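You operate a simulated robot arm through the tools that you are given. There is no shell and no other tool. Be economical: measure what you need, move in short steps, check, and stop when the job is done.

Carry out the task below with a simulated two-armed robot. There is one attempt and no reset: what you move stays moved.

TASK
Stack the parts carton labelled "pumps" from the mixing bench under the taps on top of the parts carton marked "valves". Put the junction box that says "J2" from the top of the blue steel shelf on the bottom shelf of the can rack and the junction box labelled "J1" on the green mat. Any order will do. Set down upright: junction box.

The check looks at the end state, three seconds after you hand in, the way a careful person would. Anything else that was tipped, shoved, dropped, spilled or broken makes it a failure.

THE ROBOT
Two 7-joint arms with three-finger grippers on one trunk, on a base that drives. Base frame: it is fixed to the floor where the robot stands at the start and does not move with it; the origin is under the middle of the robot, x ahead of it, y to its left, z up. Units: mm, rad, N and s.
The left shoulder is at the start at [42, 154, 1007], the right one opposite. With the tool pointing down near the work surface each hand reaches from about 100 to 620 mm from the robot's upright axis, wherever it stands, measured 20 degrees to its own side. Places, roughly: bottom shelf of the can rack [-100, 3100, 100]; green mat [500, -1900, 800]; junction box [-2000, 0, 1000]. Payload 2.69 kg a hand.
The tool frame of a hand sits at the grasp point between the pads (the TCP): z along the fingers, y along the line on which they close. The tips reach 29 mm beyond it. Largest opening 120 mm; the body of the gripper starts 78 mm behind the TCP.
Orientation is that of the tool frame in the base frame, as a unit quaternion [w, x, y, z]. With the fingers straight down and closing along the base's y, the tool's x points along the base's -x, its y along +y and its z along -z.

THE INTERFACE
- The arms move only by the tool jog_arm. It takes "left_steps", "right_steps" or both (then of equal length, played together; a hand with none holds still); each is a list of rows, each a list of 3 entries, a list of its own where there are three numbers: the turn, a rotation vector about the tool's x, y, z in rad, then the shift along the tool's x, y, z in cm, then the finger opening in cm, from 0 to 12. In form: [[[wx, wy, wz], [tx, ty, tz], hand], ...]. A call has 1 to 8 rows; each row is the pose to reach, as a shift and turn from the pose commanded when the call began, along the tool's axes at that moment. Rows are played at 5 a second. More than 50 mm and 0.15 rad between two rows, or a gripper value outside its range, and nothing of the call is played. A pose out of reach is approached as far as the arm can. The call stops where the force on the tool passes 40 N (or 10 N more than at its start, if that is more) or the arm is blocked; 0.2 s more then pass. The fingers move at their own pace and stop on an object; they squeeze with about 39 N. The grip force told is the motor's: it shows also when the fingers shut on nothing. Time passes only in rows, and 0.2 s behind the last, so rows that repeat a pose let the fingers close. The reply holds the time, the measured pose of the TCP, the force on the tool along the base axes, the opening and the grip force, in the units named above and with some noise, with the torque about the TCP (base axes, N m) and any sound that the robot's microphone picked up.
- Cameras (640 x 400 px; columns grow to the right, rows downward): "scene" is now at [157.1, -3.5, 1162.4]; the picture's right is [-0.06, -1.00, 0.00], its down [-0.51, 0.03, -0.86] and it looks along [0.86, -0.05, -0.51] (base axes); focal length 214 px, centre (320, 200). "left" rides on the left gripper at [63, 0, -104] in its tool frame; the picture's right is [0.00, 1.00, 0.00], its down [-0.83, 0.00, -0.56] and it looks along [-0.56, 0.00, 0.83] (tool axes); focal length 275 px, centre (320, 200). "right" rides on the right gripper at [63, 0, -104] in its tool frame; the picture's right is [0.00, 1.00, 0.00], its down [-0.83, 0.00, -0.56] and it looks along [-0.56, 0.00, 0.83] (tool axes); focal length 275 px, centre (320, 200). There is no depth. A picture from a camera that has moved, and an enlarged one, comes with that camera's place and axes in the base frame and with its lens.
- snapshot(camera): a new picture of that camera. The clock stands still meanwhile.
- raise_lower(by): slides the trunk up (or, below 0, down) by that many mm; the arms and the scene camera ride with it, the base frame stays. It gives what a move gives, with no picture.
- base_move(legs): drives the robot by 1 to 6 legs, each [ahead, left, turn to the left] in mm, mm and rad, along the robot's own axes; the way and the turn of a leg run together, so that a leg with both is an arc; at most 1500 mm and 3.142 rad a leg. The arms and the cameras ride along, it lands a little off, and it stops where it bumps. It gives what a move gives.
- pan_tilt(pan, tilt): turns the head with the scene camera to pan (to the left, within 1.396 rad either way) and tilt (down, from -0.506 to 1.204), counted from straight ahead of the robot. It gives what a move gives.
- inspect(camera, box): a new picture of the part [left, top, right, bottom] of that camera's present view, enlarged. The clock stands still meanwhile.
- hand_in(): hands the job in; it is judged then, once.

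Work in short steps. Places have to be worked out from the pictures, the camera data and where the tool is seen: move nearer, look again, correct. Check each grasp and each placing, and mend what went wrong. You have 165 turns and 138 pictures in all, those below and enlarged ones among them. Open the grippers and draw the arms clear of the work before you hand the job in, unless the task says otherwise; then end with one line.

The tools are called after "Request:" by a JSON object that holds its "api" and its "payload". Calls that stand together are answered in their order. jog_arm: Moves the arms, as the interface text tells. Its arguments: {"type":"object","properties":{"left_steps":{"type":"array","items":{"type":"array"}},"right_steps":{"type":"array","items":{"type":"array"}}},"required":[]} The other tools are called the same way: raise_lower (by) slides the trunk up or down; base_move (legs) drives the base; pan_tilt (pan, tilt) turns the head that bears the scene camera; snapshot (camera) takes a picture; inspect (camera, box) takes an enlarged picture of a part of a camera's view; hand_in () hands the job in.

At the start:

```text
time: 0.0
left_eef_pos: [382.2, 137.2, 999.2]
left_ee_rot: [0.001, 0.0, 1.0, 0.001]
left_ft_force: [-0.7, -0.6, -1.0]
left_torque: [0.05, 0.01, -0.02]
left_gripper_width: 120.0
left_gripper_force: 0.1
right_eef_pos: [319.8, -125.4, 1000.0]
right_ee_rot: [0.0, 0.0, 1.0, 0.0]
right_ft_force: [-0.5, -0.1, 1.1]
right_torque: [-0.01, -0.01, -0.01]
right_gripper_width: 120.0
right_gripper_force: 0.1
trunk travel left (down, up): [-375.0, 63.0]
robot x, y, heading: [0.7, -0.2, 0.002]
head pan, tilt: [-0.059, 0.536]
```

scene: 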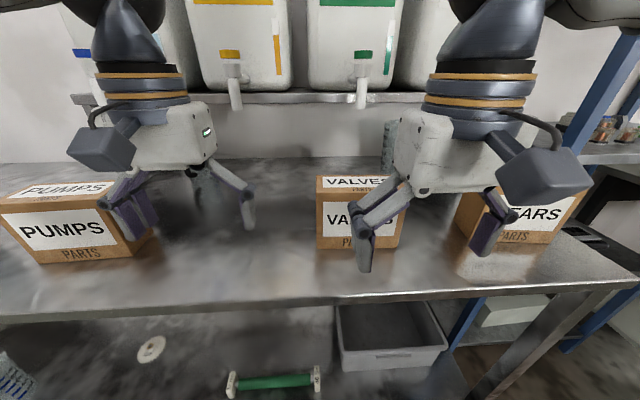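
right: 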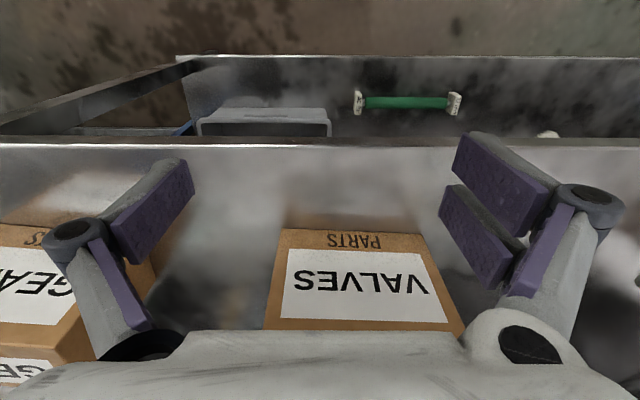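
left: 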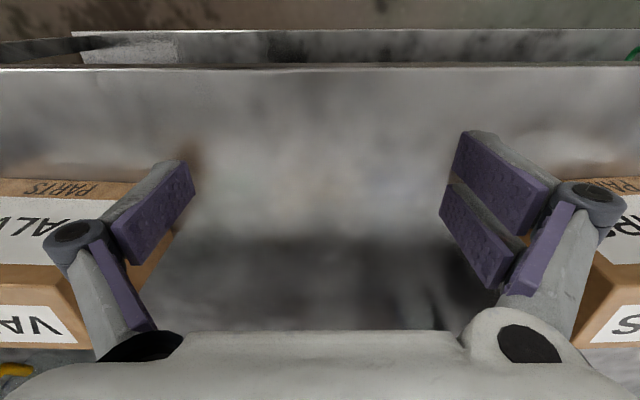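

I judge the bench top to be at z≈890 and the valves carton front at about x≈435, y≈-90. I'll look closer at both cartons.

Request:
{"api": "inspect", "payload": {"camera": "scene", "box": [0, 150, 240, 300]}}

Request:
{"api": "inspect", "payload": {"camera": "scene", "box": [260, 130, 500, 280]}}

Request:
{"api": "pan_tilt", "payload": {"pan": 0.6, "tilt": 0.5}}

Request:
{"api": "snapshot", "payload": {"camera": "scene"}}

```text
2.67 times, centred on (120, 225) of scene
camera zoom: at [157.1, -3.5, 1162.4], right [-0.06, -1.0, 0.0], down [-0.51, 0.03, -0.86], along [0.86, -0.05, -0.51], focal length 572 px, centre (853, 133)
```

zoom: 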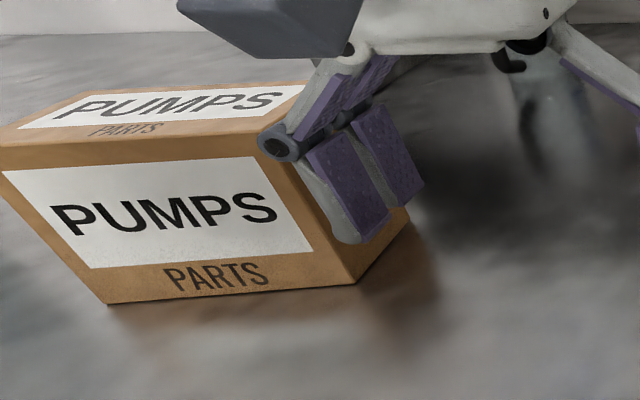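

```text
2.67 times, centred on (380, 205) of scene
camera zoom: at [157.1, -3.5, 1162.4], right [-0.06, -1.0, 0.0], down [-0.51, 0.03, -0.86], along [0.86, -0.05, -0.51], focal length 572 px, centre (160, 187)
```

zoom: 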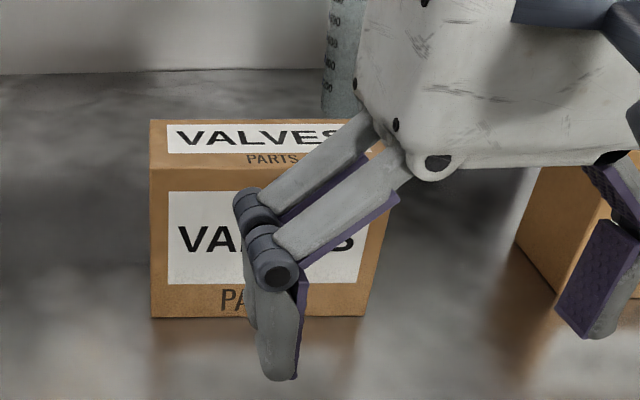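

```text
time: 1.0
left_eef_pos: [381.7, 137.6, 1000.9]
left_ee_rot: [-0.001, 0.0, 1.0, 0.001]
left_ft_force: [-0.3, -0.3, 1.0]
left_torque: [-0.02, -0.01, -0.04]
left_gripper_width: 120.0
left_gripper_force: 0.0
right_eef_pos: [320.0, -125.7, 999.4]
right_ee_rot: [0.0, 0.001, 1.0, 0.0]
right_ft_force: [1.1, -0.2, 0.0]
right_torque: [0.0, -0.02, 0.01]
right_gripper_width: 119.9
right_gripper_force: 0.1
trunk travel left (down, up): [-375.0, 63.0]
robot x, y, heading: [-3.4, 3.0, -0.001]
head pan, tilt: [0.6, 0.499]
```

```text
132 pictures are left
camera scene: at [142.2, 53.2, 1165.8], right [0.56, -0.83, 0.0], down [-0.4, -0.27, -0.88], along [0.72, 0.5, -0.48], focal length 214 px, centre (320, 200)
```

scene: 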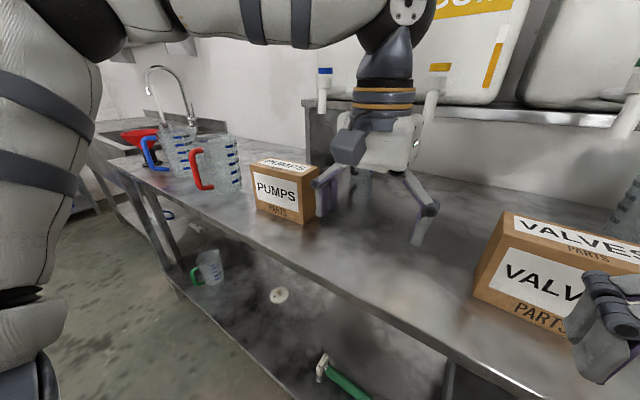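

The pumps carton is about 142×66×115 mm, with its front face near x≈442 and y from 305 to 445. I'll raise the trunk and sidestep left so the left hand can reach it easily.

Request:
{"api": "raise_lower", "payload": {"by": 62}}

Request:
{"api": "base_move", "payload": {"legs": [[0, 230, 0]]}}

Request:
{"api": "jog_arm", "payload": {"left_steps": [[[0, 0, 0.145], [0, 0, -1], 12], [[0, 0, 0.29], [0, 0, -2], 12], [[0, 0, 0.435], [0, 0, -3], 12], [[0, 0, 0.58], [0, 0, -3], 12], [[0, 0, 0.725], [0, 0, -3], 12], [[0, 0, 0.87], [0, 0, -3], 12]]}}

Request:
{"api": "jog_arm", "payload": {"left_steps": [[[0, 0, 0.14], [0, 0, 0], 12], [[0, 0, 0.28], [0, 0, 0], 12], [[0, 0, 0.42], [0, 0, 0], 12], [[0, 0, 0.56], [0, 0, 0], 12], [[0, 0, 0.7], [0, 0, 0], 12]]}}

Request:
{"api": "snapshot", "payload": {"camera": "left"}}

Request:
{"api": "snapshot", "payload": {"camera": "scene"}}

```text
time: 2.1
left_eef_pos: [382.9, 137.2, 1061.9]
left_ee_rot: [-0.001, -0.001, 1.0, -0.001]
left_ft_force: [0.1, -0.1, 0.2]
left_torque: [-0.01, 0.07, 0.02]
left_gripper_width: 119.8
left_gripper_force: 0.1
right_eef_pos: [321.5, -126.7, 1059.4]
right_ee_rot: [-0.001, 0.0, 1.0, 0.0]
right_ft_force: [0.3, -0.9, -0.2]
right_torque: [-0.01, 0.01, -0.01]
right_gripper_width: 119.6
right_gripper_force: 0.1
trunk travel left (down, up): [-437.0, 1.0]
robot x, y, heading: [-0.7, -2.8, 0.008]
head pan, tilt: [0.6, 0.499]
```

```text
time: 4.5
left_eef_pos: [380.9, 369.0, 1062.3]
left_ee_rot: [0.0, -0.002, 1.0, 0.0]
left_ft_force: [0.2, 0.4, -0.8]
left_torque: [0.02, 0.0, -0.01]
left_gripper_width: 120.0
left_gripper_force: 0.1
right_eef_pos: [319.4, 104.8, 1062.1]
right_ee_rot: [0.0, -0.001, 1.0, -0.001]
right_ft_force: [-0.5, 0.5, 0.2]
right_torque: [0.0, 0.0, 0.01]
right_gripper_width: 119.9
right_gripper_force: 0.1
trunk travel left (down, up): [-437.0, 1.0]
robot x, y, heading: [2.7, 232.2, 0.007]
head pan, tilt: [0.6, 0.499]
```

```text
time: 5.8
left_eef_pos: [380.5, 368.8, 1092.5]
left_ee_rot: [0.001, 0.422, 0.907, 0.0]
left_ft_force: [-0.1, 0.6, -0.1]
left_torque: [0.0, 0.02, -0.02]
left_gripper_width: 120.1
left_gripper_force: 0.1
right_eef_pos: [320.0, 106.1, 1062.4]
right_ee_rot: [-0.001, -0.001, 1.0, 0.0]
right_ft_force: [-0.1, -0.2, -0.7]
right_torque: [-0.01, -0.01, 0.01]
right_gripper_width: 120.0
right_gripper_force: 0.1
trunk travel left (down, up): [-437.0, 1.0]
robot x, y, heading: [0.0, 230.0, -0.001]
head pan, tilt: [0.6, 0.499]
```

```text
time: 7.0
left_eef_pos: [380.7, 369.2, 1092.5]
left_ee_rot: [0.0, 0.707, 0.707, 0.0]
left_ft_force: [-1.4, 0.2, -0.4]
left_torque: [-0.01, -0.02, 0.03]
left_gripper_width: 119.9
left_gripper_force: 0.0
right_eef_pos: [317.9, 105.3, 1061.5]
right_ee_rot: [0.0, -0.001, 1.0, 0.001]
right_ft_force: [0.7, 0.8, 0.3]
right_torque: [0.0, 0.0, 0.01]
right_gripper_width: 120.0
right_gripper_force: 0.0
trunk travel left (down, up): [-437.0, 1.0]
robot x, y, heading: [0.5, 233.9, -0.001]
head pan, tilt: [0.6, 0.499]
```

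```text
131 pictures are left
camera left: at [382.4, 432.3, 1196.7], right [1.0, 0.0, 0.0], down [0.0, -0.83, 0.56], along [0.0, -0.56, -0.83], focal length 275 px, centre (320, 200)
```

left: 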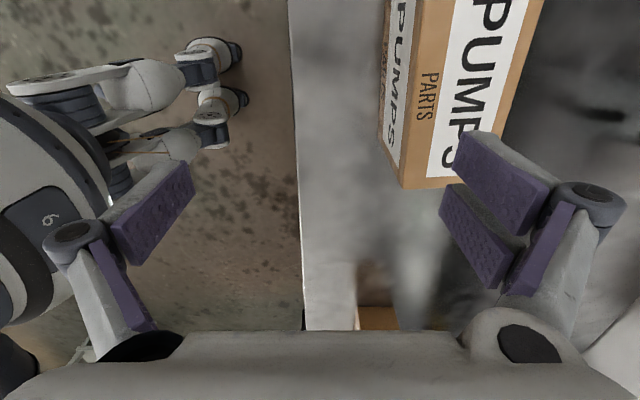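

```text
130 pictures are left
camera scene: at [80.7, 284.3, 1236.0], right [0.57, -0.82, 0.0], down [-0.39, -0.27, -0.88], along [0.72, 0.5, -0.48], focal length 214 px, centre (320, 200)
```

scene: 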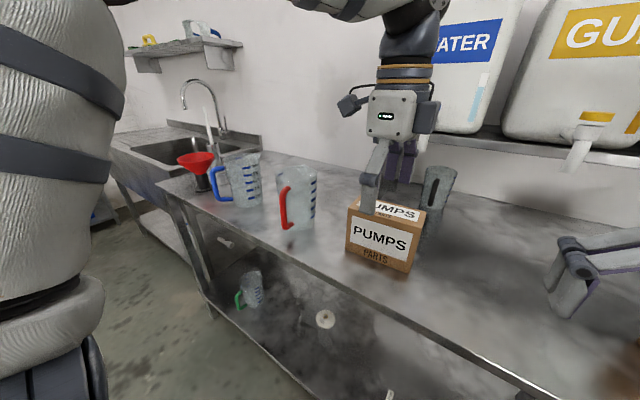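

The left camera puts the pumps carton's centre at about (479, 388) with a yaw of about +0.07. I'll move the hand over it and check before going down.

Request:
{"api": "jog_arm", "payload": {"left_steps": [[[0, 0, -0.035], [0.9, 4.5, 0], 11], [[0, 0, -0.07], [1.9, 9, 0], 11], [[0, 0, -0.07], [1.9, 9.8, 0], 11]]}}

Request:
{"api": "snapshot", "payload": {"camera": "left"}}

Request:
{"api": "inspect", "payload": {"camera": "scene", "box": [300, 100, 540, 300]}}

```text
time: 7.8
left_eef_pos: [477.9, 388.6, 1092.1]
left_ee_rot: [-0.001, 0.681, 0.732, 0.0]
left_ft_force: [-0.7, 0.5, 0.3]
left_torque: [0.0, 0.01, 0.07]
left_gripper_width: 110.0
left_gripper_force: 0.1
right_eef_pos: [319.9, 106.1, 1062.0]
right_ee_rot: [0.001, -0.001, 1.0, 0.0]
right_ft_force: [0.3, -0.9, -0.7]
right_torque: [-0.01, 0.0, -0.01]
right_gripper_width: 119.9
right_gripper_force: 0.1
trunk travel left (down, up): [-437.0, 1.0]
robot x, y, heading: [0.9, 231.9, 0.005]
head pan, tilt: [0.6, 0.499]
```

```text
129 pictures are left
camera left: at [474.8, 451.6, 1197.3], right [1.0, 0.07, 0.0], down [0.06, -0.83, 0.56], along [0.04, -0.55, -0.83], focal length 275 px, centre (320, 200)
```

left: 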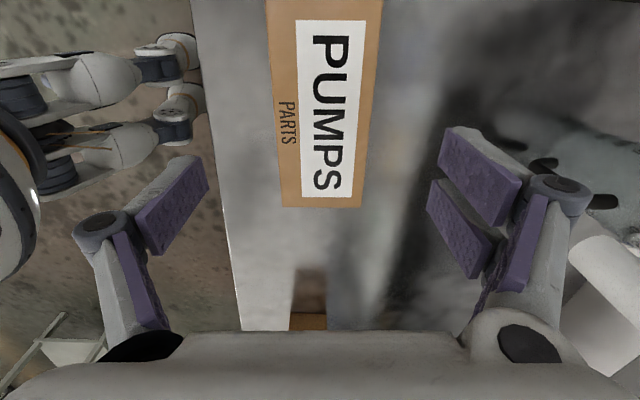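

```text
2.00 times, centred on (420, 200) of scene
camera zoom: at [80.3, 284.2, 1236.1], right [0.57, -0.82, 0.0], down [-0.39, -0.27, -0.88], along [0.72, 0.5, -0.48], focal length 429 px, centre (120, 200)
```

zoom: 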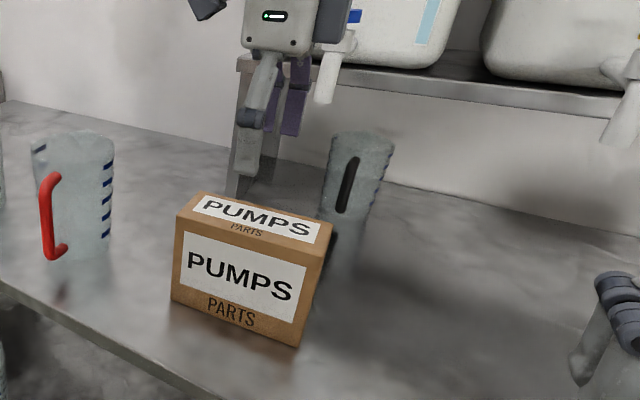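

The carton lies centred between the fingers. I'll go down about 124 mm and close.

Request:
{"api": "jog_arm", "payload": {"left_steps": [[[0, 0, 0], [-0.2, 0, 4], 11], [[0, 0, 0], [-0.2, 0, 8], 11], [[0, 0, 0], [-0.2, 0, 12.2], 11]]}}

Request:
{"api": "jog_arm", "payload": {"left_steps": [[[0, 0, 0], [0, 0, 0], 5], [[0, 0, 0], [0, 0, 0], 5], [[0, 0, 0], [0, 0, 0], 5]]}}

Request:
{"api": "inspect", "payload": {"camera": "scene", "box": [300, 100, 540, 300]}}

```text
time: 8.7
left_eef_pos: [478.9, 387.5, 968.2]
left_ee_rot: [0.001, 0.681, 0.733, 0.0]
left_ft_force: [0.7, 0.5, 0.2]
left_torque: [0.0, 0.02, -0.03]
left_gripper_width: 110.1
left_gripper_force: 0.1
right_eef_pos: [320.6, 104.3, 1061.0]
right_ee_rot: [0.001, -0.001, 1.0, 0.0]
right_ft_force: [-0.5, -0.2, 0.5]
right_torque: [-0.03, 0.0, -0.02]
right_gripper_width: 120.0
right_gripper_force: 0.1
trunk travel left (down, up): [-437.0, 1.0]
robot x, y, heading: [-0.2, 230.7, 0.004]
head pan, tilt: [0.6, 0.499]
```

```text
time: 9.4
left_eef_pos: [478.0, 386.9, 969.1]
left_ee_rot: [0.001, 0.682, 0.732, 0.0]
left_ft_force: [2.6, -0.1, 7.0]
left_torque: [-0.05, -0.36, -0.08]
left_gripper_width: 69.4
left_gripper_force: 38.9
right_eef_pos: [320.1, 106.2, 1063.0]
right_ee_rot: [0.001, -0.001, 1.0, 0.0]
right_ft_force: [-0.5, -0.3, -0.2]
right_torque: [-0.01, -0.02, -0.02]
right_gripper_width: 119.8
right_gripper_force: 0.0
trunk travel left (down, up): [-437.0, 1.0]
robot x, y, heading: [-3.5, 229.8, 0.001]
head pan, tilt: [0.6, 0.499]
```

```text
2.00 times, centred on (420, 200) of scene
camera zoom: at [80.4, 284.2, 1236.1], right [0.57, -0.82, 0.0], down [-0.39, -0.27, -0.88], along [0.72, 0.5, -0.48], focal length 429 px, centre (120, 200)
```

zoom: 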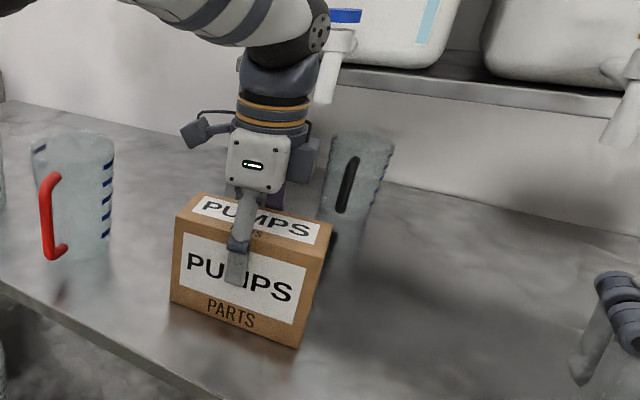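

The carton is gripped at 69 mm wide. I'll lift 17 cm and look right for clearance before sidestepping.

Request:
{"api": "jog_arm", "payload": {"left_steps": [[[0, 0, 0], [0, 0, -3], 5], [[0, 0, 0], [0, 0, -7], 5], [[0, 0, 0], [0, 0, -11], 5], [[0, 0, 0], [0, 0, -15], 5], [[0, 0, 0], [0, 0, -17.5], 5]]}}

Request:
{"api": "pan_tilt", "payload": {"pan": -0.7, "tilt": 0.4}}

Request:
{"api": "snapshot", "payload": {"camera": "scene"}}

Request:
{"api": "snapshot", "payload": {"camera": "left"}}

```text
time: 10.7
left_eef_pos: [480.7, 387.4, 1143.4]
left_ee_rot: [0.0, 0.681, 0.732, 0.0]
left_ft_force: [-0.5, -0.1, -0.3]
left_torque: [-0.01, 0.04, -0.02]
left_gripper_width: 50.1
left_gripper_force: 0.1
right_eef_pos: [320.5, 104.9, 1061.1]
right_ee_rot: [-0.002, -0.001, 1.0, 0.001]
right_ft_force: [1.1, -0.1, -0.6]
right_torque: [0.0, 0.02, 0.02]
right_gripper_width: 120.0
right_gripper_force: 0.0
trunk travel left (down, up): [-437.0, 1.0]
robot x, y, heading: [-2.7, 230.7, 0.006]
head pan, tilt: [0.6, 0.499]
```

```text
time: 12.1
left_eef_pos: [480.5, 387.3, 1144.1]
left_ee_rot: [0.0, 0.681, 0.732, 0.0]
left_ft_force: [0.9, -0.7, 0.3]
left_torque: [0.0, 0.02, -0.01]
left_gripper_width: 50.6
left_gripper_force: 0.0
right_eef_pos: [320.4, 105.3, 1061.8]
right_ee_rot: [0.0, -0.001, 1.0, 0.0]
right_ft_force: [0.2, -0.2, -0.1]
right_torque: [-0.01, 0.02, -0.02]
right_gripper_width: 120.0
right_gripper_force: 0.1
trunk travel left (down, up): [-437.0, 1.0]
robot x, y, heading: [-0.1, 230.9, -0.004]
head pan, tilt: [-0.7, 0.4]
```

```text
126 pictures are left
camera scene: at [76.8, 173.2, 1245.2], right [-0.64, -0.77, 0.0], down [-0.3, 0.25, -0.92], along [0.71, -0.59, -0.39], focal length 214 px, centre (320, 200)
```

scene: 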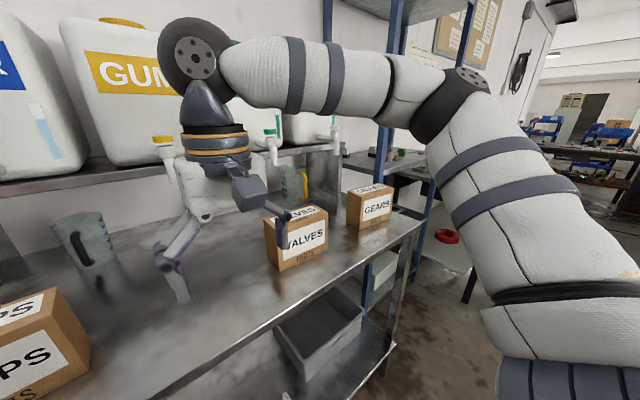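

```text
125 pictures are left
camera left: at [476.3, 450.2, 1249.1], right [1.0, 0.07, 0.0], down [0.06, -0.83, 0.56], along [0.04, -0.55, -0.83], focal length 275 px, centre (320, 200)
```

left: 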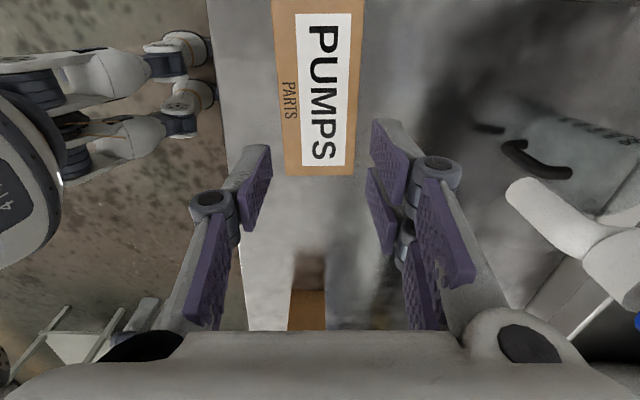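

The carton slipped out during the lift and still sits upright where it was. I'll open, go deeper and lift gently with the fingers commanded fully shut.

Request:
{"api": "jog_arm", "payload": {"left_steps": [[[0, 0, 0], [0, 0, 0], 11], [[0, 0, 0], [0, 0, 0], 11], [[0, 0, 0], [0, 0, 4], 11], [[0, 0, 0], [0, 0, 8], 11], [[0, 0, 0], [0, 0, 12], 11], [[0, 0, 0], [0, 0, 16], 11], [[0, 0, 0], [0, 0, 18], 11], [[0, 0, 0], [0, 0, 19.3], 11]]}}

Request:
{"api": "jog_arm", "payload": {"left_steps": [[[0, 0, 0], [0, 0, 0], 0], [[0, 0, 0], [0, 0, 0], 0], [[0, 0, 0], [0, 0, 0], 0], [[0, 0, 0], [0, 0, 0], 0]]}}

Request:
{"api": "jog_arm", "payload": {"left_steps": [[[0, 0, 0], [0, 0, -0.2], 0], [[0, 0, 0], [0, 0, -0.5], 0], [[0, 0, 0], [0, 0, -1.0], 0], [[0, 0, 0], [0, 0, -1.5], 0]]}}

Request:
{"api": "snapshot", "payload": {"camera": "left"}}

```text
time: 13.9
left_eef_pos: [479.3, 386.9, 951.5]
left_ee_rot: [0.0, 0.68, 0.733, 0.001]
left_ft_force: [-0.4, -1.0, 0.3]
left_torque: [0.0, 0.03, 0.0]
left_gripper_width: 109.9
left_gripper_force: 0.0
right_eef_pos: [320.8, 105.2, 1063.4]
right_ee_rot: [0.0, -0.001, 1.0, -0.001]
right_ft_force: [0.4, 0.1, 0.6]
right_torque: [0.0, -0.02, 0.03]
right_gripper_width: 119.9
right_gripper_force: 0.1
trunk travel left (down, up): [-437.0, 1.0]
robot x, y, heading: [-1.3, 231.1, 0.004]
head pan, tilt: [-0.7, 0.4]
```

```text
time: 14.9
left_eef_pos: [478.7, 386.9, 951.8]
left_ee_rot: [0.0, 0.681, 0.733, 0.0]
left_ft_force: [1.0, 0.2, 4.2]
left_torque: [-0.11, -0.19, 0.23]
left_gripper_width: 69.8
left_gripper_force: 39.0
right_eef_pos: [319.7, 104.7, 1063.6]
right_ee_rot: [0.0, 0.0, 1.0, 0.0]
right_ft_force: [-0.8, -0.1, 0.5]
right_torque: [0.04, 0.02, 0.0]
right_gripper_width: 120.1
right_gripper_force: 0.0
trunk travel left (down, up): [-437.0, 1.0]
robot x, y, heading: [-1.0, 230.5, -0.003]
head pan, tilt: [-0.7, 0.4]
```

```text
time: 15.9
left_eef_pos: [480.0, 387.3, 967.8]
left_ee_rot: [-0.001, 0.681, 0.732, 0.0]
left_ft_force: [-0.3, 0.3, -6.6]
left_torque: [-0.01, -0.01, 0.0]
left_gripper_width: 69.9
left_gripper_force: 39.1
right_eef_pos: [320.5, 105.8, 1061.5]
right_ee_rot: [0.0, 0.0, 1.0, 0.0]
right_ft_force: [-1.0, 0.3, 0.7]
right_torque: [0.03, 0.04, -0.01]
right_gripper_width: 119.7
right_gripper_force: 0.2
trunk travel left (down, up): [-437.0, 1.0]
robot x, y, heading: [1.5, 233.3, 0.004]
head pan, tilt: [-0.7, 0.4]
```

```text
124 pictures are left
camera left: at [476.4, 449.1, 1071.6], right [1.0, 0.07, 0.0], down [0.06, -0.83, 0.56], along [0.04, -0.55, -0.83], focal length 275 px, centre (320, 200)
```

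left: 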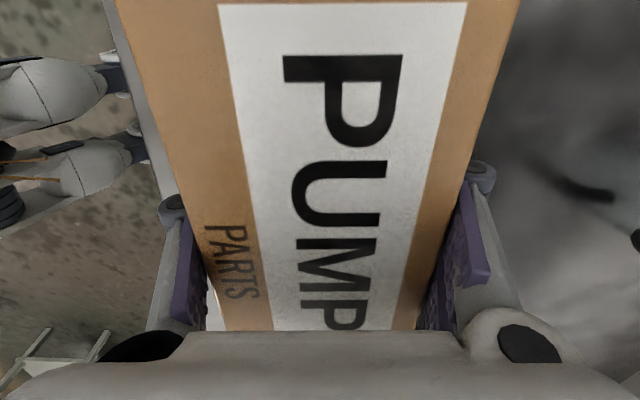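

The force of -6.6 N shows the carton is now carried. I'll lift on gently.

Request:
{"api": "jog_arm", "payload": {"left_steps": [[[0, 0, 0], [0, 0, -1], 0], [[0, 0, 0], [0, 0, -2.5], 0], [[0, 0, 0], [0, 0, -4], 0], [[0, 0, 0], [0, 0, -5.5], 0], [[0, 0, 0], [0, 0, -7], 0], [[0, 0, 0], [0, 0, -8.5], 0], [[0, 0, 0], [0, 0, -9.5], 0], [[0, 0, 0], [0, 0, -10], 0]]}}

Request:
{"api": "jog_arm", "payload": {"left_steps": [[[0, 0, 0], [0, 0, -1], 0], [[0, 0, 0], [0, 0, -2.5], 0], [[0, 0, 0], [0, 0, -4], 0], [[0, 0, 0], [0, 0, -5], 0], [[0, 0, 0], [0, 0, -5.5], 0]]}}

Request:
{"api": "pan_tilt", "payload": {"pan": 0.2, "tilt": 0.5}}

Request:
{"api": "snapshot", "payload": {"camera": "scene"}}

```text
time: 17.7
left_eef_pos: [479.2, 387.9, 1067.9]
left_ee_rot: [0.0, 0.681, 0.732, 0.0]
left_ft_force: [-0.1, -0.3, -5.8]
left_torque: [-0.01, -0.01, -0.01]
left_gripper_width: 69.7
left_gripper_force: 38.9
right_eef_pos: [320.2, 106.4, 1061.7]
right_ee_rot: [0.0, -0.001, 1.0, 0.0]
right_ft_force: [0.7, -0.4, 0.0]
right_torque: [0.02, -0.01, 0.02]
right_gripper_width: 119.6
right_gripper_force: 0.0
trunk travel left (down, up): [-437.0, 1.0]
robot x, y, heading: [2.8, 231.4, 0.008]
head pan, tilt: [-0.7, 0.4]
```

```text
time: 18.9
left_eef_pos: [479.9, 386.5, 1122.2]
left_ee_rot: [-0.001, 0.682, 0.731, 0.001]
left_ft_force: [-0.5, 0.1, -5.5]
left_torque: [-0.01, -0.05, 0.0]
left_gripper_width: 69.5
left_gripper_force: 38.6
right_eef_pos: [319.4, 106.1, 1061.7]
right_ee_rot: [0.0, -0.001, 1.0, 0.0]
right_ft_force: [-0.9, 0.0, -0.3]
right_torque: [0.0, 0.05, 0.06]
right_gripper_width: 120.0
right_gripper_force: 0.1
trunk travel left (down, up): [-437.0, 1.0]
robot x, y, heading: [1.7, 228.0, 0.003]
head pan, tilt: [-0.7, 0.4]
```

```text
time: 20.1
left_eef_pos: [479.9, 387.8, 1121.7]
left_ee_rot: [0.001, 0.681, 0.732, 0.0]
left_ft_force: [0.0, 0.1, -6.4]
left_torque: [-0.01, 0.03, -0.02]
left_gripper_width: 69.5
left_gripper_force: 38.9
right_eef_pos: [320.1, 105.2, 1060.5]
right_ee_rot: [0.0, -0.001, 1.0, 0.0]
right_ft_force: [1.2, 0.0, -0.6]
right_torque: [-0.02, -0.02, -0.03]
right_gripper_width: 120.1
right_gripper_force: 0.1
trunk travel left (down, up): [-437.0, 1.0]
robot x, y, heading: [-1.3, 231.0, 0.003]
head pan, tilt: [0.201, 0.499]
```

```text
123 pictures are left
camera scene: at [95.3, 251.0, 1236.0], right [0.2, -0.98, 0.0], down [-0.47, -0.1, -0.88], along [0.86, 0.18, -0.48], focal length 214 px, centre (320, 200)
```

scene: 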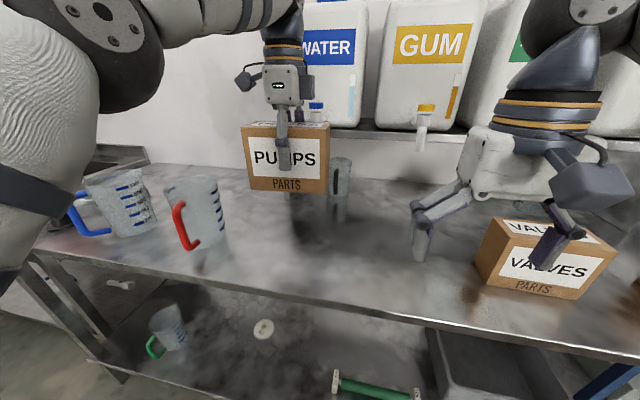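

The carton hangs level at about z 1060 at its bottom. I'll tuck the right hand back and sidestep right.

Request:
{"api": "jog_arm", "payload": {"right_steps": [[[0, 0, 0], [3, -3, -2], 12], [[0, 0, 0], [6, -6, -4], 12], [[0, 0, 0], [8, -8, -4], 12]]}}

Request:
{"api": "base_move", "payload": {"legs": [[0, -150, 0], [0, -150, 0]]}}

Request:
{"api": "pan_tilt", "payload": {"pan": -0.2, "tilt": 0.55}}

Request:
{"api": "snapshot", "payload": {"camera": "scene"}}

Request:
{"api": "snapshot", "payload": {"camera": "left"}}

```text
time: 20.9
left_eef_pos: [480.8, 386.3, 1122.1]
left_ee_rot: [0.0, 0.681, 0.732, 0.0]
left_ft_force: [-0.9, 0.1, -6.0]
left_torque: [0.01, 0.01, 0.02]
left_gripper_width: 69.6
left_gripper_force: 39.2
right_eef_pos: [241.8, 23.0, 1102.2]
right_ee_rot: [0.001, -0.001, 1.0, 0.0]
right_ft_force: [-0.1, -1.0, -0.5]
right_torque: [0.02, 0.01, 0.01]
right_gripper_width: 119.9
right_gripper_force: 0.1
trunk travel left (down, up): [-437.0, 1.0]
robot x, y, heading: [-1.6, 228.9, 0.007]
head pan, tilt: [0.201, 0.499]
```

```text
time: 24.1
left_eef_pos: [480.4, 85.4, 1121.3]
left_ee_rot: [0.0, 0.681, 0.732, 0.0]
left_ft_force: [-0.5, -0.5, -5.1]
left_torque: [0.01, -0.01, -0.01]
left_gripper_width: 69.6
left_gripper_force: 38.5
right_eef_pos: [239.9, -275.8, 1102.1]
right_ee_rot: [0.0, -0.001, 1.0, 0.0]
right_ft_force: [-0.2, -0.3, -0.1]
right_torque: [0.04, -0.01, 0.0]
right_gripper_width: 119.8
right_gripper_force: 0.0
trunk travel left (down, up): [-437.0, 1.0]
robot x, y, heading: [3.5, -72.5, 0.006]
head pan, tilt: [0.201, 0.499]
```

```text
time: 25.0
left_eef_pos: [479.7, 86.3, 1123.0]
left_ee_rot: [-0.001, 0.682, 0.732, 0.0]
left_ft_force: [-0.3, 0.4, -6.5]
left_torque: [0.01, -0.02, -0.01]
left_gripper_width: 69.8
left_gripper_force: 39.1
right_eef_pos: [241.5, -276.5, 1100.3]
right_ee_rot: [0.0, 0.0, 1.0, 0.0]
right_ft_force: [-0.6, -0.7, 0.5]
right_torque: [-0.01, 0.03, 0.0]
right_gripper_width: 120.0
right_gripper_force: 0.0
trunk travel left (down, up): [-437.0, 1.0]
robot x, y, heading: [0.2, -71.9, -0.0]
head pan, tilt: [-0.201, 0.55]
```

```text
122 pictures are left
camera scene: at [94.4, -84.9, 1231.4], right [-0.2, -0.98, 0.0], down [-0.51, 0.1, -0.85], along [0.84, -0.17, -0.52], focal length 214 px, centre (320, 200)
```

scene: 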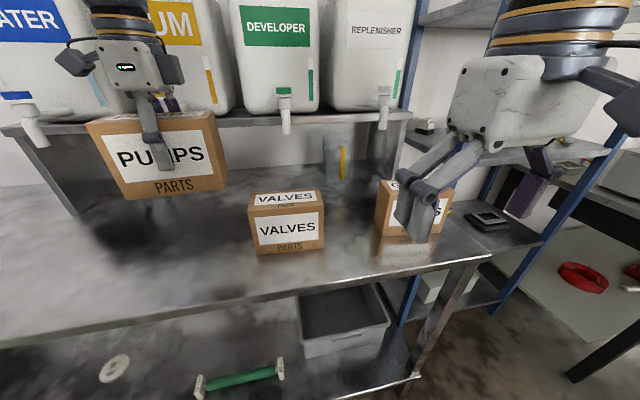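

```text
121 pictures are left
camera left: at [476.9, 149.1, 1227.2], right [1.0, 0.07, 0.0], down [0.06, -0.83, 0.56], along [0.04, -0.55, -0.83], focal length 275 px, centre (320, 200)
```

left: 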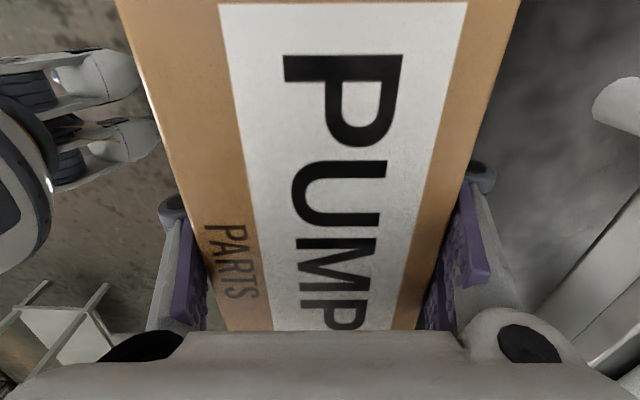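

I'll zoom on the valves carton to fix its corners.

Request:
{"api": "inspect", "payload": {"camera": "scene", "box": [220, 170, 380, 270]}}

Request:
{"api": "inspect", "payload": {"camera": "scene", "box": [70, 100, 250, 212]}}

```text
4.00 times, centred on (300, 220) of scene
camera zoom: at [94.4, -84.9, 1231.4], right [-0.2, -0.98, 0.0], down [-0.51, 0.1, -0.85], along [0.84, -0.17, -0.52], focal length 858 px, centre (400, 120)
```

zoom: 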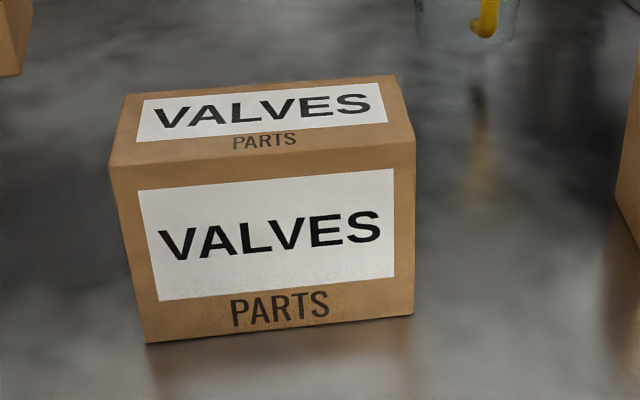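

```text
3.56 times, centred on (160, 156) of scene
camera zoom: at [94.4, -84.9, 1231.4], right [-0.2, -0.98, 0.0], down [-0.51, 0.1, -0.85], along [0.84, -0.17, -0.52], focal length 763 px, centre (889, 356)
```

zoom: 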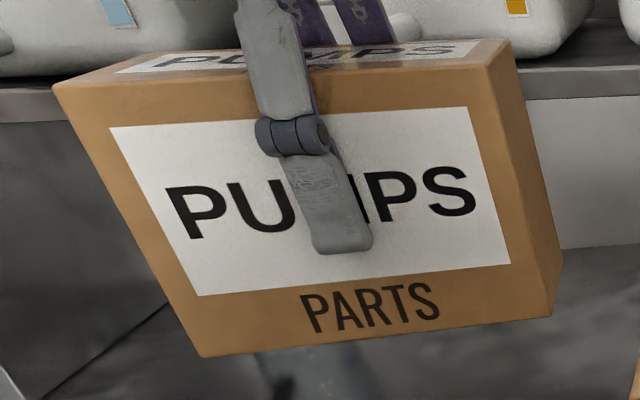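

Valves is centred at about (481, -91) with its top at z≈1000 and yaw -0.063; the pumps carton's bottom is about 70 mm below the TCP. I'll carry it over and match the yaw.

Request:
{"api": "jog_arm", "payload": {"left_steps": [[[0, 0, 0.02], [-2.5, -0.16, 0], 0], [[0, 0, 0.04], [-5.5, -0.35, 0], 0], [[0, 0, 0.06], [-8.5, -0.55, 0], 0], [[0, 0, 0.08], [-11.5, -0.74, 0], 0], [[0, 0, 0.1], [-14.5, -0.93, 0], 0], [[0, 0, 0.12], [-16.7, -1.08, 0], 0], [[0, 0, 0.135], [-17.7, -1.14, 0], 0]]}}

Request:
{"api": "snapshot", "payload": {"camera": "scene"}}

Request:
{"api": "snapshot", "payload": {"camera": "right"}}

```text
time: 26.6
left_eef_pos: [447.9, -78.9, 1110.0]
left_ee_rot: [0.001, 0.728, 0.686, 0.001]
left_ft_force: [-0.4, 0.0, -5.3]
left_torque: [-0.03, 0.0, -0.05]
left_gripper_width: 69.7
left_gripper_force: 38.7
left hand out of reach, approached as far as the arm can: row 3, 4, 5, 6, 7
right_eef_pos: [239.8, -277.0, 1101.3]
right_ee_rot: [0.0, 0.0, 1.0, 0.001]
right_ft_force: [0.3, 0.3, -1.1]
right_torque: [0.0, 0.0, 0.0]
right_gripper_width: 120.0
right_gripper_force: 0.0
trunk travel left (down, up): [-437.0, 1.0]
robot x, y, heading: [-2.1, -69.3, 0.003]
head pan, tilt: [-0.201, 0.55]
```

```text
118 pictures are left
camera scene: at [94.5, -84.9, 1231.4], right [-0.2, -0.98, 0.0], down [-0.51, 0.1, -0.85], along [0.84, -0.17, -0.52], focal length 214 px, centre (320, 200)
```

scene: 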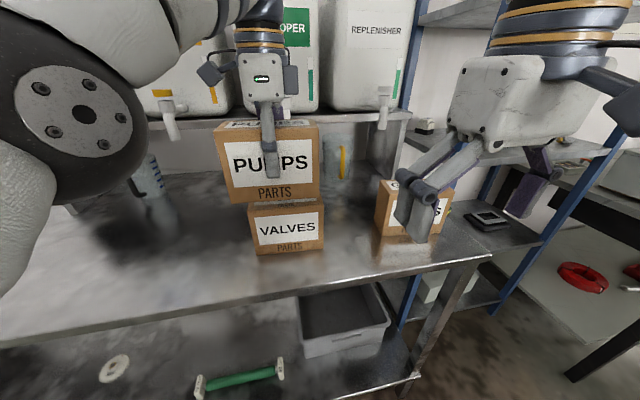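

```text
117 pictures are left
camera right: at [178.5, -275.0, 1204.7], right [-0.01, 1.0, 0.0], down [0.83, 0.0, 0.56], along [0.56, 0.0, -0.83], focal length 275 px, centre (320, 200)
```

right: 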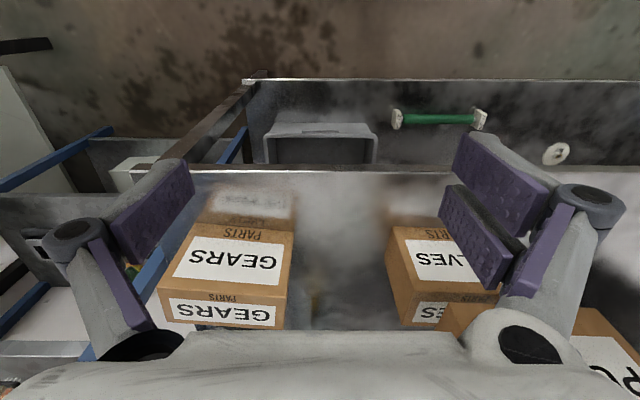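

The arm ran out of reach across the midline. I'll sidestep right by 100 mm, then work from there.

Request:
{"api": "base_move", "payload": {"legs": [[0, -100, 0]]}}

Request:
{"api": "jog_arm", "payload": {"left_steps": [[[0, 0, 0], [0, 0, 0], 0]]}}

```text
time: 28.0
left_eef_pos: [448.7, -180.2, 1110.3]
left_ee_rot: [0.0, 0.727, 0.686, 0.0]
left_ft_force: [0.1, 0.0, -6.1]
left_torque: [-0.03, 0.0, -0.01]
left_gripper_width: 69.5
left_gripper_force: 38.9
right_eef_pos: [241.4, -377.5, 1100.3]
right_ee_rot: [0.0, -0.001, 1.0, 0.0]
right_ft_force: [-1.2, -0.4, -0.3]
right_torque: [0.02, -0.03, 0.0]
right_gripper_width: 120.1
right_gripper_force: 0.1
trunk travel left (down, up): [-437.0, 1.0]
robot x, y, heading: [0.0, -168.5, -0.002]
head pan, tilt: [-0.201, 0.55]
```

```text
time: 28.4
left_eef_pos: [448.3, -179.8, 1109.3]
left_ee_rot: [0.001, 0.727, 0.686, -0.001]
left_ft_force: [0.8, 0.0, -7.3]
left_torque: [-0.04, 0.0, 0.0]
left_gripper_width: 69.7
left_gripper_force: 39.5
right_eef_pos: [241.9, -377.3, 1101.3]
right_ee_rot: [0.0, 0.0, 1.0, 0.0]
right_ft_force: [-0.1, -0.2, -0.2]
right_torque: [-0.01, -0.01, 0.03]
right_gripper_width: 120.2
right_gripper_force: 0.0
trunk travel left (down, up): [-437.0, 1.0]
robot x, y, heading: [-1.4, -169.5, 0.002]
head pan, tilt: [-0.201, 0.55]
```

I'll bring the hand back by +89 in y and +33 in x, in small rows.

Request:
{"api": "jog_arm", "payload": {"left_steps": [[[0, 0, 0], [2.5, 0, -0.5], 0], [[0, 0, 0], [5, 0.5, -1], 0], [[0, 0, 0], [7.5, 1.5, -1], 0], [[0, 0, 0], [9.1, 2.77, -1], 0], [[0, 0, 0], [9.1, 2.77, -1], 0]]}}

Request:
{"api": "snapshot", "payload": {"camera": "scene"}}

```text
time: 29.6
left_eef_pos: [479.1, -89.3, 1119.2]
left_ee_rot: [0.0, 0.727, 0.686, 0.001]
left_ft_force: [-0.9, 0.3, -6.1]
left_torque: [0.0, -0.02, 0.01]
left_gripper_width: 69.5
left_gripper_force: 39.4
right_eef_pos: [240.7, -377.8, 1101.7]
right_ee_rot: [-0.001, -0.001, 1.0, 0.001]
right_ft_force: [0.6, -0.5, 0.5]
right_torque: [0.03, 0.01, 0.0]
right_gripper_width: 119.9
right_gripper_force: 0.1
trunk travel left (down, up): [-437.0, 1.0]
robot x, y, heading: [0.8, -170.5, 0.002]
head pan, tilt: [-0.201, 0.55]
```

```text
116 pictures are left
camera scene: at [94.1, -186.4, 1231.5], right [-0.2, -0.98, 0.0], down [-0.51, 0.1, -0.85], along [0.84, -0.17, -0.52], focal length 214 px, centre (320, 200)
```

scene: 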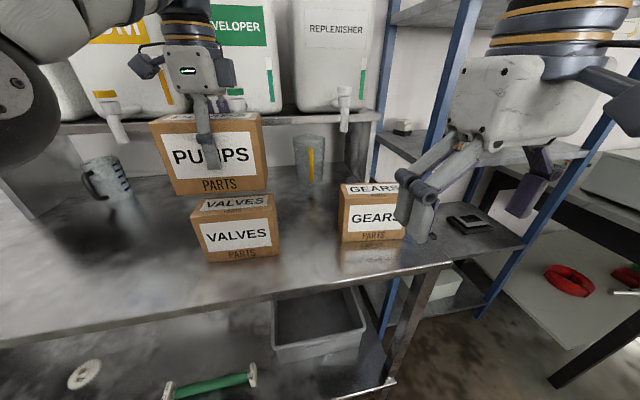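

I'm above valves with the pumps bottom at about 1049. I'll go down 40 mm and check the alignment.

Request:
{"api": "jog_arm", "payload": {"left_steps": [[[0, 0, 0], [-0.1, 0.15, 1.2], 0], [[0, 0, 0], [-0.1, 0.15, 2.6], 0], [[0, 0, 0], [-0.1, 0.15, 3.6], 0], [[0, 0, 0], [-0.1, 0.15, 3.9], 0]]}}

Request:
{"api": "inspect", "payload": {"camera": "scene", "box": [140, 120, 300, 270]}}

```text
time: 30.6
left_eef_pos: [482.6, -91.5, 1079.9]
left_ee_rot: [0.0, 0.727, 0.686, 0.0]
left_ft_force: [-0.6, -0.7, -5.1]
left_torque: [-0.02, -0.01, 0.01]
left_gripper_width: 69.7
left_gripper_force: 38.4
right_eef_pos: [241.1, -377.4, 1102.3]
right_ee_rot: [0.0, -0.001, 1.0, 0.0]
right_ft_force: [0.4, 0.7, 0.0]
right_torque: [-0.02, -0.01, 0.01]
right_gripper_width: 119.9
right_gripper_force: 0.1
trunk travel left (down, up): [-437.0, 1.0]
robot x, y, heading: [-2.9, -170.1, 0.006]
head pan, tilt: [-0.201, 0.55]
```

```text
2.67 times, centred on (220, 195) of scene
camera zoom: at [94.5, -186.3, 1231.4], right [-0.2, -0.98, 0.0], down [-0.51, 0.1, -0.85], along [0.84, -0.17, -0.52], focal length 572 px, centre (587, 213)
```

zoom: 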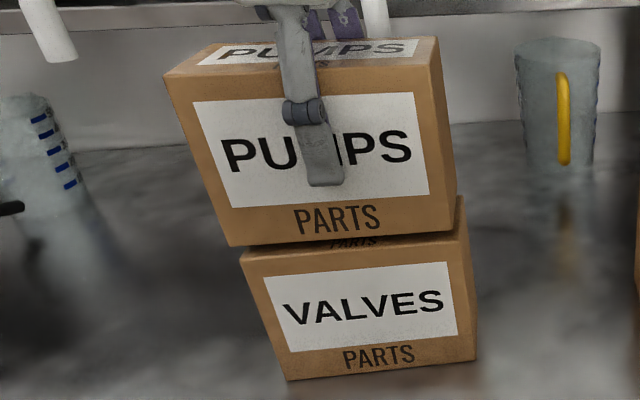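

The offsets are only a few mm. I'll correct by -3 mm in x and -5 mm in y, then lower slowly to contact.

Request:
{"api": "jog_arm", "payload": {"left_steps": [[[0, 0, 0], [-0.5, -0.2, 0], 0], [[0, 0, 0], [-0.5, -0.25, 0.4], 0], [[0, 0, 0], [-0.5, -0.25, 0.7], 0], [[0, 0, 0], [-0.5, -0.25, 0.9], 0], [[0, 0, 0], [-0.5, -0.25, 0.9], 0]]}}

Request:
{"api": "inspect", "payload": {"camera": "scene", "box": [140, 120, 300, 270]}}

```text
time: 31.8
left_eef_pos: [480.4, -96.9, 1071.8]
left_ee_rot: [0.001, 0.727, 0.686, 0.0]
left_ft_force: [0.9, -0.4, -3.5]
left_torque: [-0.23, 0.05, 0.06]
left_gripper_width: 69.7
left_gripper_force: 38.7
right_eef_pos: [240.6, -376.8, 1102.0]
right_ee_rot: [0.0, -0.001, 1.0, 0.0]
right_ft_force: [-0.6, -0.3, 0.3]
right_torque: [0.01, 0.02, -0.02]
right_gripper_width: 119.7
right_gripper_force: 0.0
trunk travel left (down, up): [-437.0, 1.0]
robot x, y, heading: [1.9, -173.2, 0.004]
head pan, tilt: [-0.201, 0.55]
```

```text
2.67 times, centred on (220, 195) of scene
camera zoom: at [94.4, -186.4, 1231.5], right [-0.2, -0.98, 0.0], down [-0.51, 0.1, -0.85], along [0.84, -0.17, -0.52], focal length 572 px, centre (587, 213)
```

zoom: 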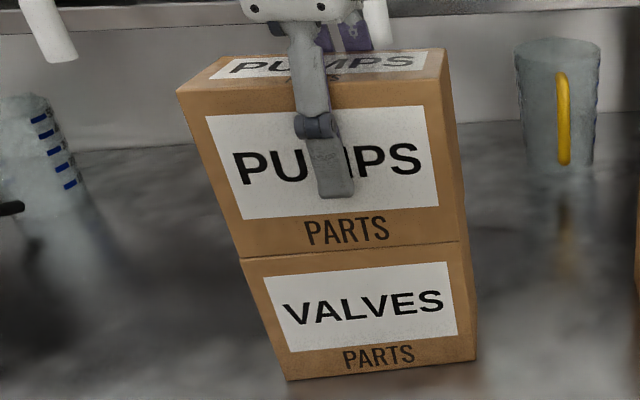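

Alignment is good and contact has begun. I'll lower 1.5 mm more, open, and rise clear.

Request:
{"api": "jog_arm", "payload": {"left_steps": [[[0, 0, 0], [0, 0, 0.1], 0], [[0, 0, 0], [0, 0, 0.15], 0], [[0, 0, 0], [0, 0, 0.15], 8.5], [[0, 0, 0], [0, 0, 0.15], 10.5], [[0, 0, 0], [0, 0, 0.15], 10.5]]}}

Request:
{"api": "jog_arm", "payload": {"left_steps": [[[0, 0, 0], [0, 0, -2], 10.5], [[0, 0, 0], [0, 0, -5], 10.5], [[0, 0, 0], [0, 0, -9], 10.5], [[0, 0, 0], [0, 0, -12], 10.5]]}}

Request:
{"api": "snapshot", "payload": {"camera": "scene"}}

```text
time: 33.0
left_eef_pos: [480.2, -97.0, 1070.4]
left_ee_rot: [0.0, 0.727, 0.686, 0.0]
left_ft_force: [0.7, -0.7, -0.1]
left_torque: [0.0, -0.01, -0.03]
left_gripper_width: 105.1
left_gripper_force: 0.1
right_eef_pos: [242.2, -377.2, 1102.0]
right_ee_rot: [0.001, -0.001, 1.0, 0.0]
right_ft_force: [0.6, 0.1, -0.1]
right_torque: [0.02, 0.02, 0.03]
right_gripper_width: 119.9
right_gripper_force: 0.1
trunk travel left (down, up): [-437.0, 1.0]
robot x, y, heading: [-2.6, -168.7, 0.001]
head pan, tilt: [-0.201, 0.55]
```

```text
time: 34.0
left_eef_pos: [450.1, -81.8, 1152.0]
left_ee_rot: [0.0, 0.726, 0.687, 0.003]
left_ft_force: [-0.9, 1.0, 0.4]
left_torque: [-0.09, -0.09, 0.02]
left_gripper_width: 105.2
left_gripper_force: 0.1
left hand out of reach, approached as far as the arm can: row 3, 4
right_eef_pos: [239.4, -375.1, 1102.6]
right_ee_rot: [0.002, -0.002, 1.0, -0.001]
right_ft_force: [-0.2, 0.9, 0.4]
right_torque: [-0.07, -0.04, -0.02]
right_gripper_width: 120.0
right_gripper_force: 0.1
trunk travel left (down, up): [-437.0, 1.0]
robot x, y, heading: [-0.2, -168.4, 0.002]
head pan, tilt: [-0.201, 0.55]
```

```text
113 pictures are left
camera scene: at [92.4, -184.4, 1231.8], right [-0.2, -0.98, 0.0], down [-0.51, 0.1, -0.85], along [0.84, -0.17, -0.52], focal length 214 px, centre (320, 200)
```

scene: 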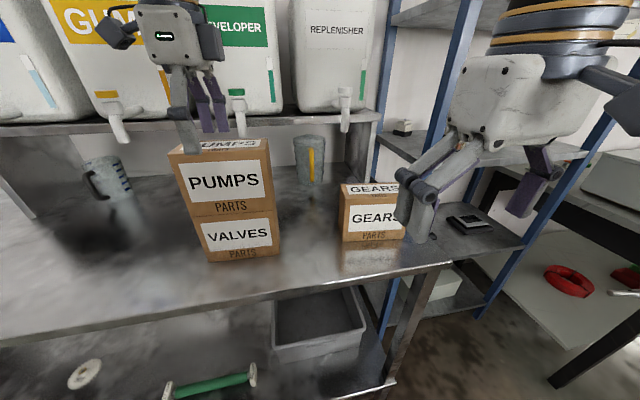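

The stack stands. I'll raise and draw back the left hand, then zoom on the stack.

Request:
{"api": "jog_arm", "payload": {"left_steps": [[[0, 0, 0], [0, -2, -3], 10.5], [[0, 0, 0], [0, -5, -6], 10.5], [[0, 0, 0], [0, -9, -8], 10.5], [[0, 0, 0], [0, -12, -8], 10.5]]}}

Request:
{"api": "inspect", "payload": {"camera": "scene", "box": [120, 80, 320, 280]}}

```text
time: 35.0
left_eef_pos: [334.9, -71.6, 1231.4]
left_ee_rot: [0.001, 0.727, 0.686, -0.001]
left_ft_force: [0.2, 0.4, -0.3]
left_torque: [0.0, -0.02, 0.0]
left_gripper_width: 105.2
left_gripper_force: 0.0
right_eef_pos: [239.7, -376.1, 1101.8]
right_ee_rot: [0.0, -0.001, 1.0, 0.0]
right_ft_force: [0.1, -0.7, -0.3]
right_torque: [-0.01, -0.03, 0.02]
right_gripper_width: 119.9
right_gripper_force: 0.1
trunk travel left (down, up): [-437.0, 1.0]
robot x, y, heading: [-2.4, -170.7, -0.001]
head pan, tilt: [-0.201, 0.55]
```

```text
2.00 times, centred on (220, 180) of scene
camera zoom: at [94.1, -185.4, 1231.5], right [-0.2, -0.98, 0.0], down [-0.51, 0.1, -0.85], along [0.84, -0.17, -0.52], focal length 429 px, centre (520, 240)
```

zoom: 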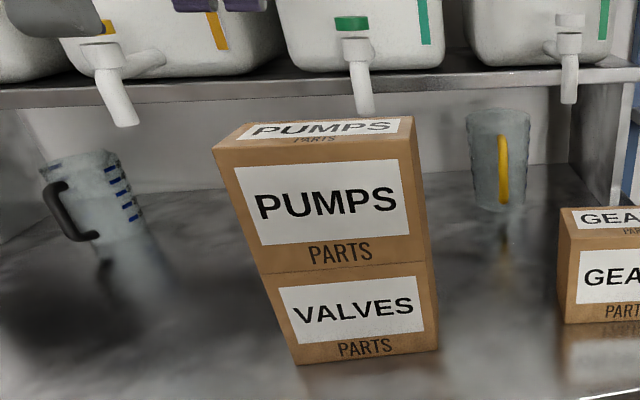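

The stack is good. I'll back off and look around for the shelf, rack and mat.

Request:
{"api": "base_move", "payload": {"legs": [[-400, 0, 0], [0, 0, 1.571]]}}

Request:
{"api": "pan_tilt", "payload": {"pan": 0, "tilt": 0.3}}

Request:
{"api": "snapshot", "payload": {"camera": "scene"}}

Request:
{"api": "pan_tilt", "payload": {"pan": 1.39, "tilt": 0.3}}

Request:
{"api": "snapshot", "payload": {"camera": "scene"}}

```text
time: 41.3
left_eef_pos: [-492.5, 160.6, 1231.3]
left_ee_rot: [0.0, 0.025, 1.0, 0.001]
left_ft_force: [0.0, 0.2, -0.9]
left_torque: [0.01, 0.01, -0.05]
left_gripper_width: 104.8
left_gripper_force: 0.1
right_eef_pos: [-189.0, 68.7, 1101.2]
right_ee_rot: [0.0, 0.709, -0.705, -0.001]
right_ft_force: [-0.6, -0.7, 0.1]
right_torque: [0.02, 0.01, -0.03]
right_gripper_width: 119.8
right_gripper_force: 0.0
trunk travel left (down, up): [-437.0, 1.0]
robot x, y, heading: [-390.4, -172.4, 1.58]
head pan, tilt: [-0.201, 0.55]
```

```text
time: 42.1
left_eef_pos: [-491.1, 161.3, 1230.5]
left_ee_rot: [0.0, 0.025, 1.0, 0.0]
left_ft_force: [0.2, -0.1, 0.0]
left_torque: [-0.01, 0.0, 0.0]
left_gripper_width: 105.0
left_gripper_force: 0.0
right_eef_pos: [-189.1, 68.1, 1101.4]
right_ee_rot: [0.0, 0.709, -0.705, 0.0]
right_ft_force: [-0.3, 0.2, 0.2]
right_torque: [-0.04, 0.04, -0.02]
right_gripper_width: 119.8
right_gripper_force: 0.0
trunk travel left (down, up): [-437.0, 1.0]
robot x, y, heading: [-397.4, -170.5, 1.578]
head pan, tilt: [0.0, 0.3]
```

```text
111 pictures are left
camera scene: at [-391.4, -75.0, 1254.4], right [1.0, 0.01, 0.0], down [0.0, -0.3, -0.96], along [-0.01, 0.96, -0.3], focal length 214 px, centre (320, 200)
```

scene: 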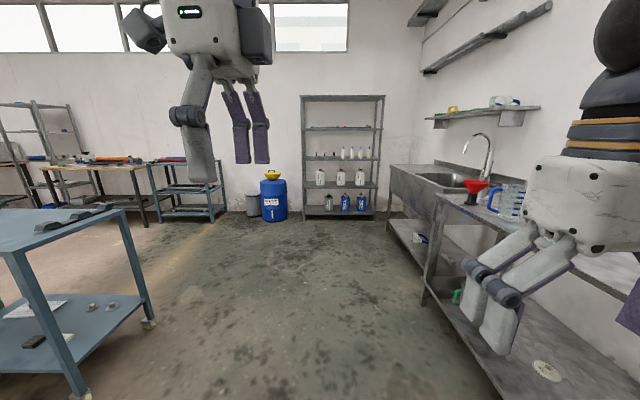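

```text
time: 43.6
left_eef_pos: [-492.0, 160.3, 1230.7]
left_ee_rot: [-0.001, 0.025, 1.0, 0.001]
left_ft_force: [-0.9, 0.1, 0.3]
left_torque: [-0.01, -0.02, 0.01]
left_gripper_width: 104.9
left_gripper_force: 0.1
right_eef_pos: [-188.6, 68.3, 1101.1]
right_ee_rot: [0.0, 0.71, -0.704, -0.001]
right_ft_force: [0.0, -0.2, -1.7]
right_torque: [-0.02, 0.0, -0.02]
right_gripper_width: 120.0
right_gripper_force: 0.1
trunk travel left (down, up): [-437.0, 1.0]
robot x, y, heading: [-395.6, -170.6, 1.572]
head pan, tilt: [1.389, 0.3]
```

```text
110 pictures are left
camera scene: at [-482.7, -152.2, 1254.4], right [0.17, 0.98, 0.0], down [0.29, -0.05, -0.96], along [-0.94, 0.17, -0.3], focal length 214 px, centre (320, 200)
```

scene: 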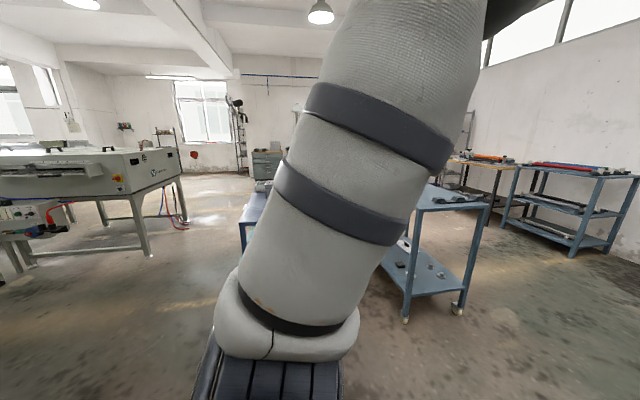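

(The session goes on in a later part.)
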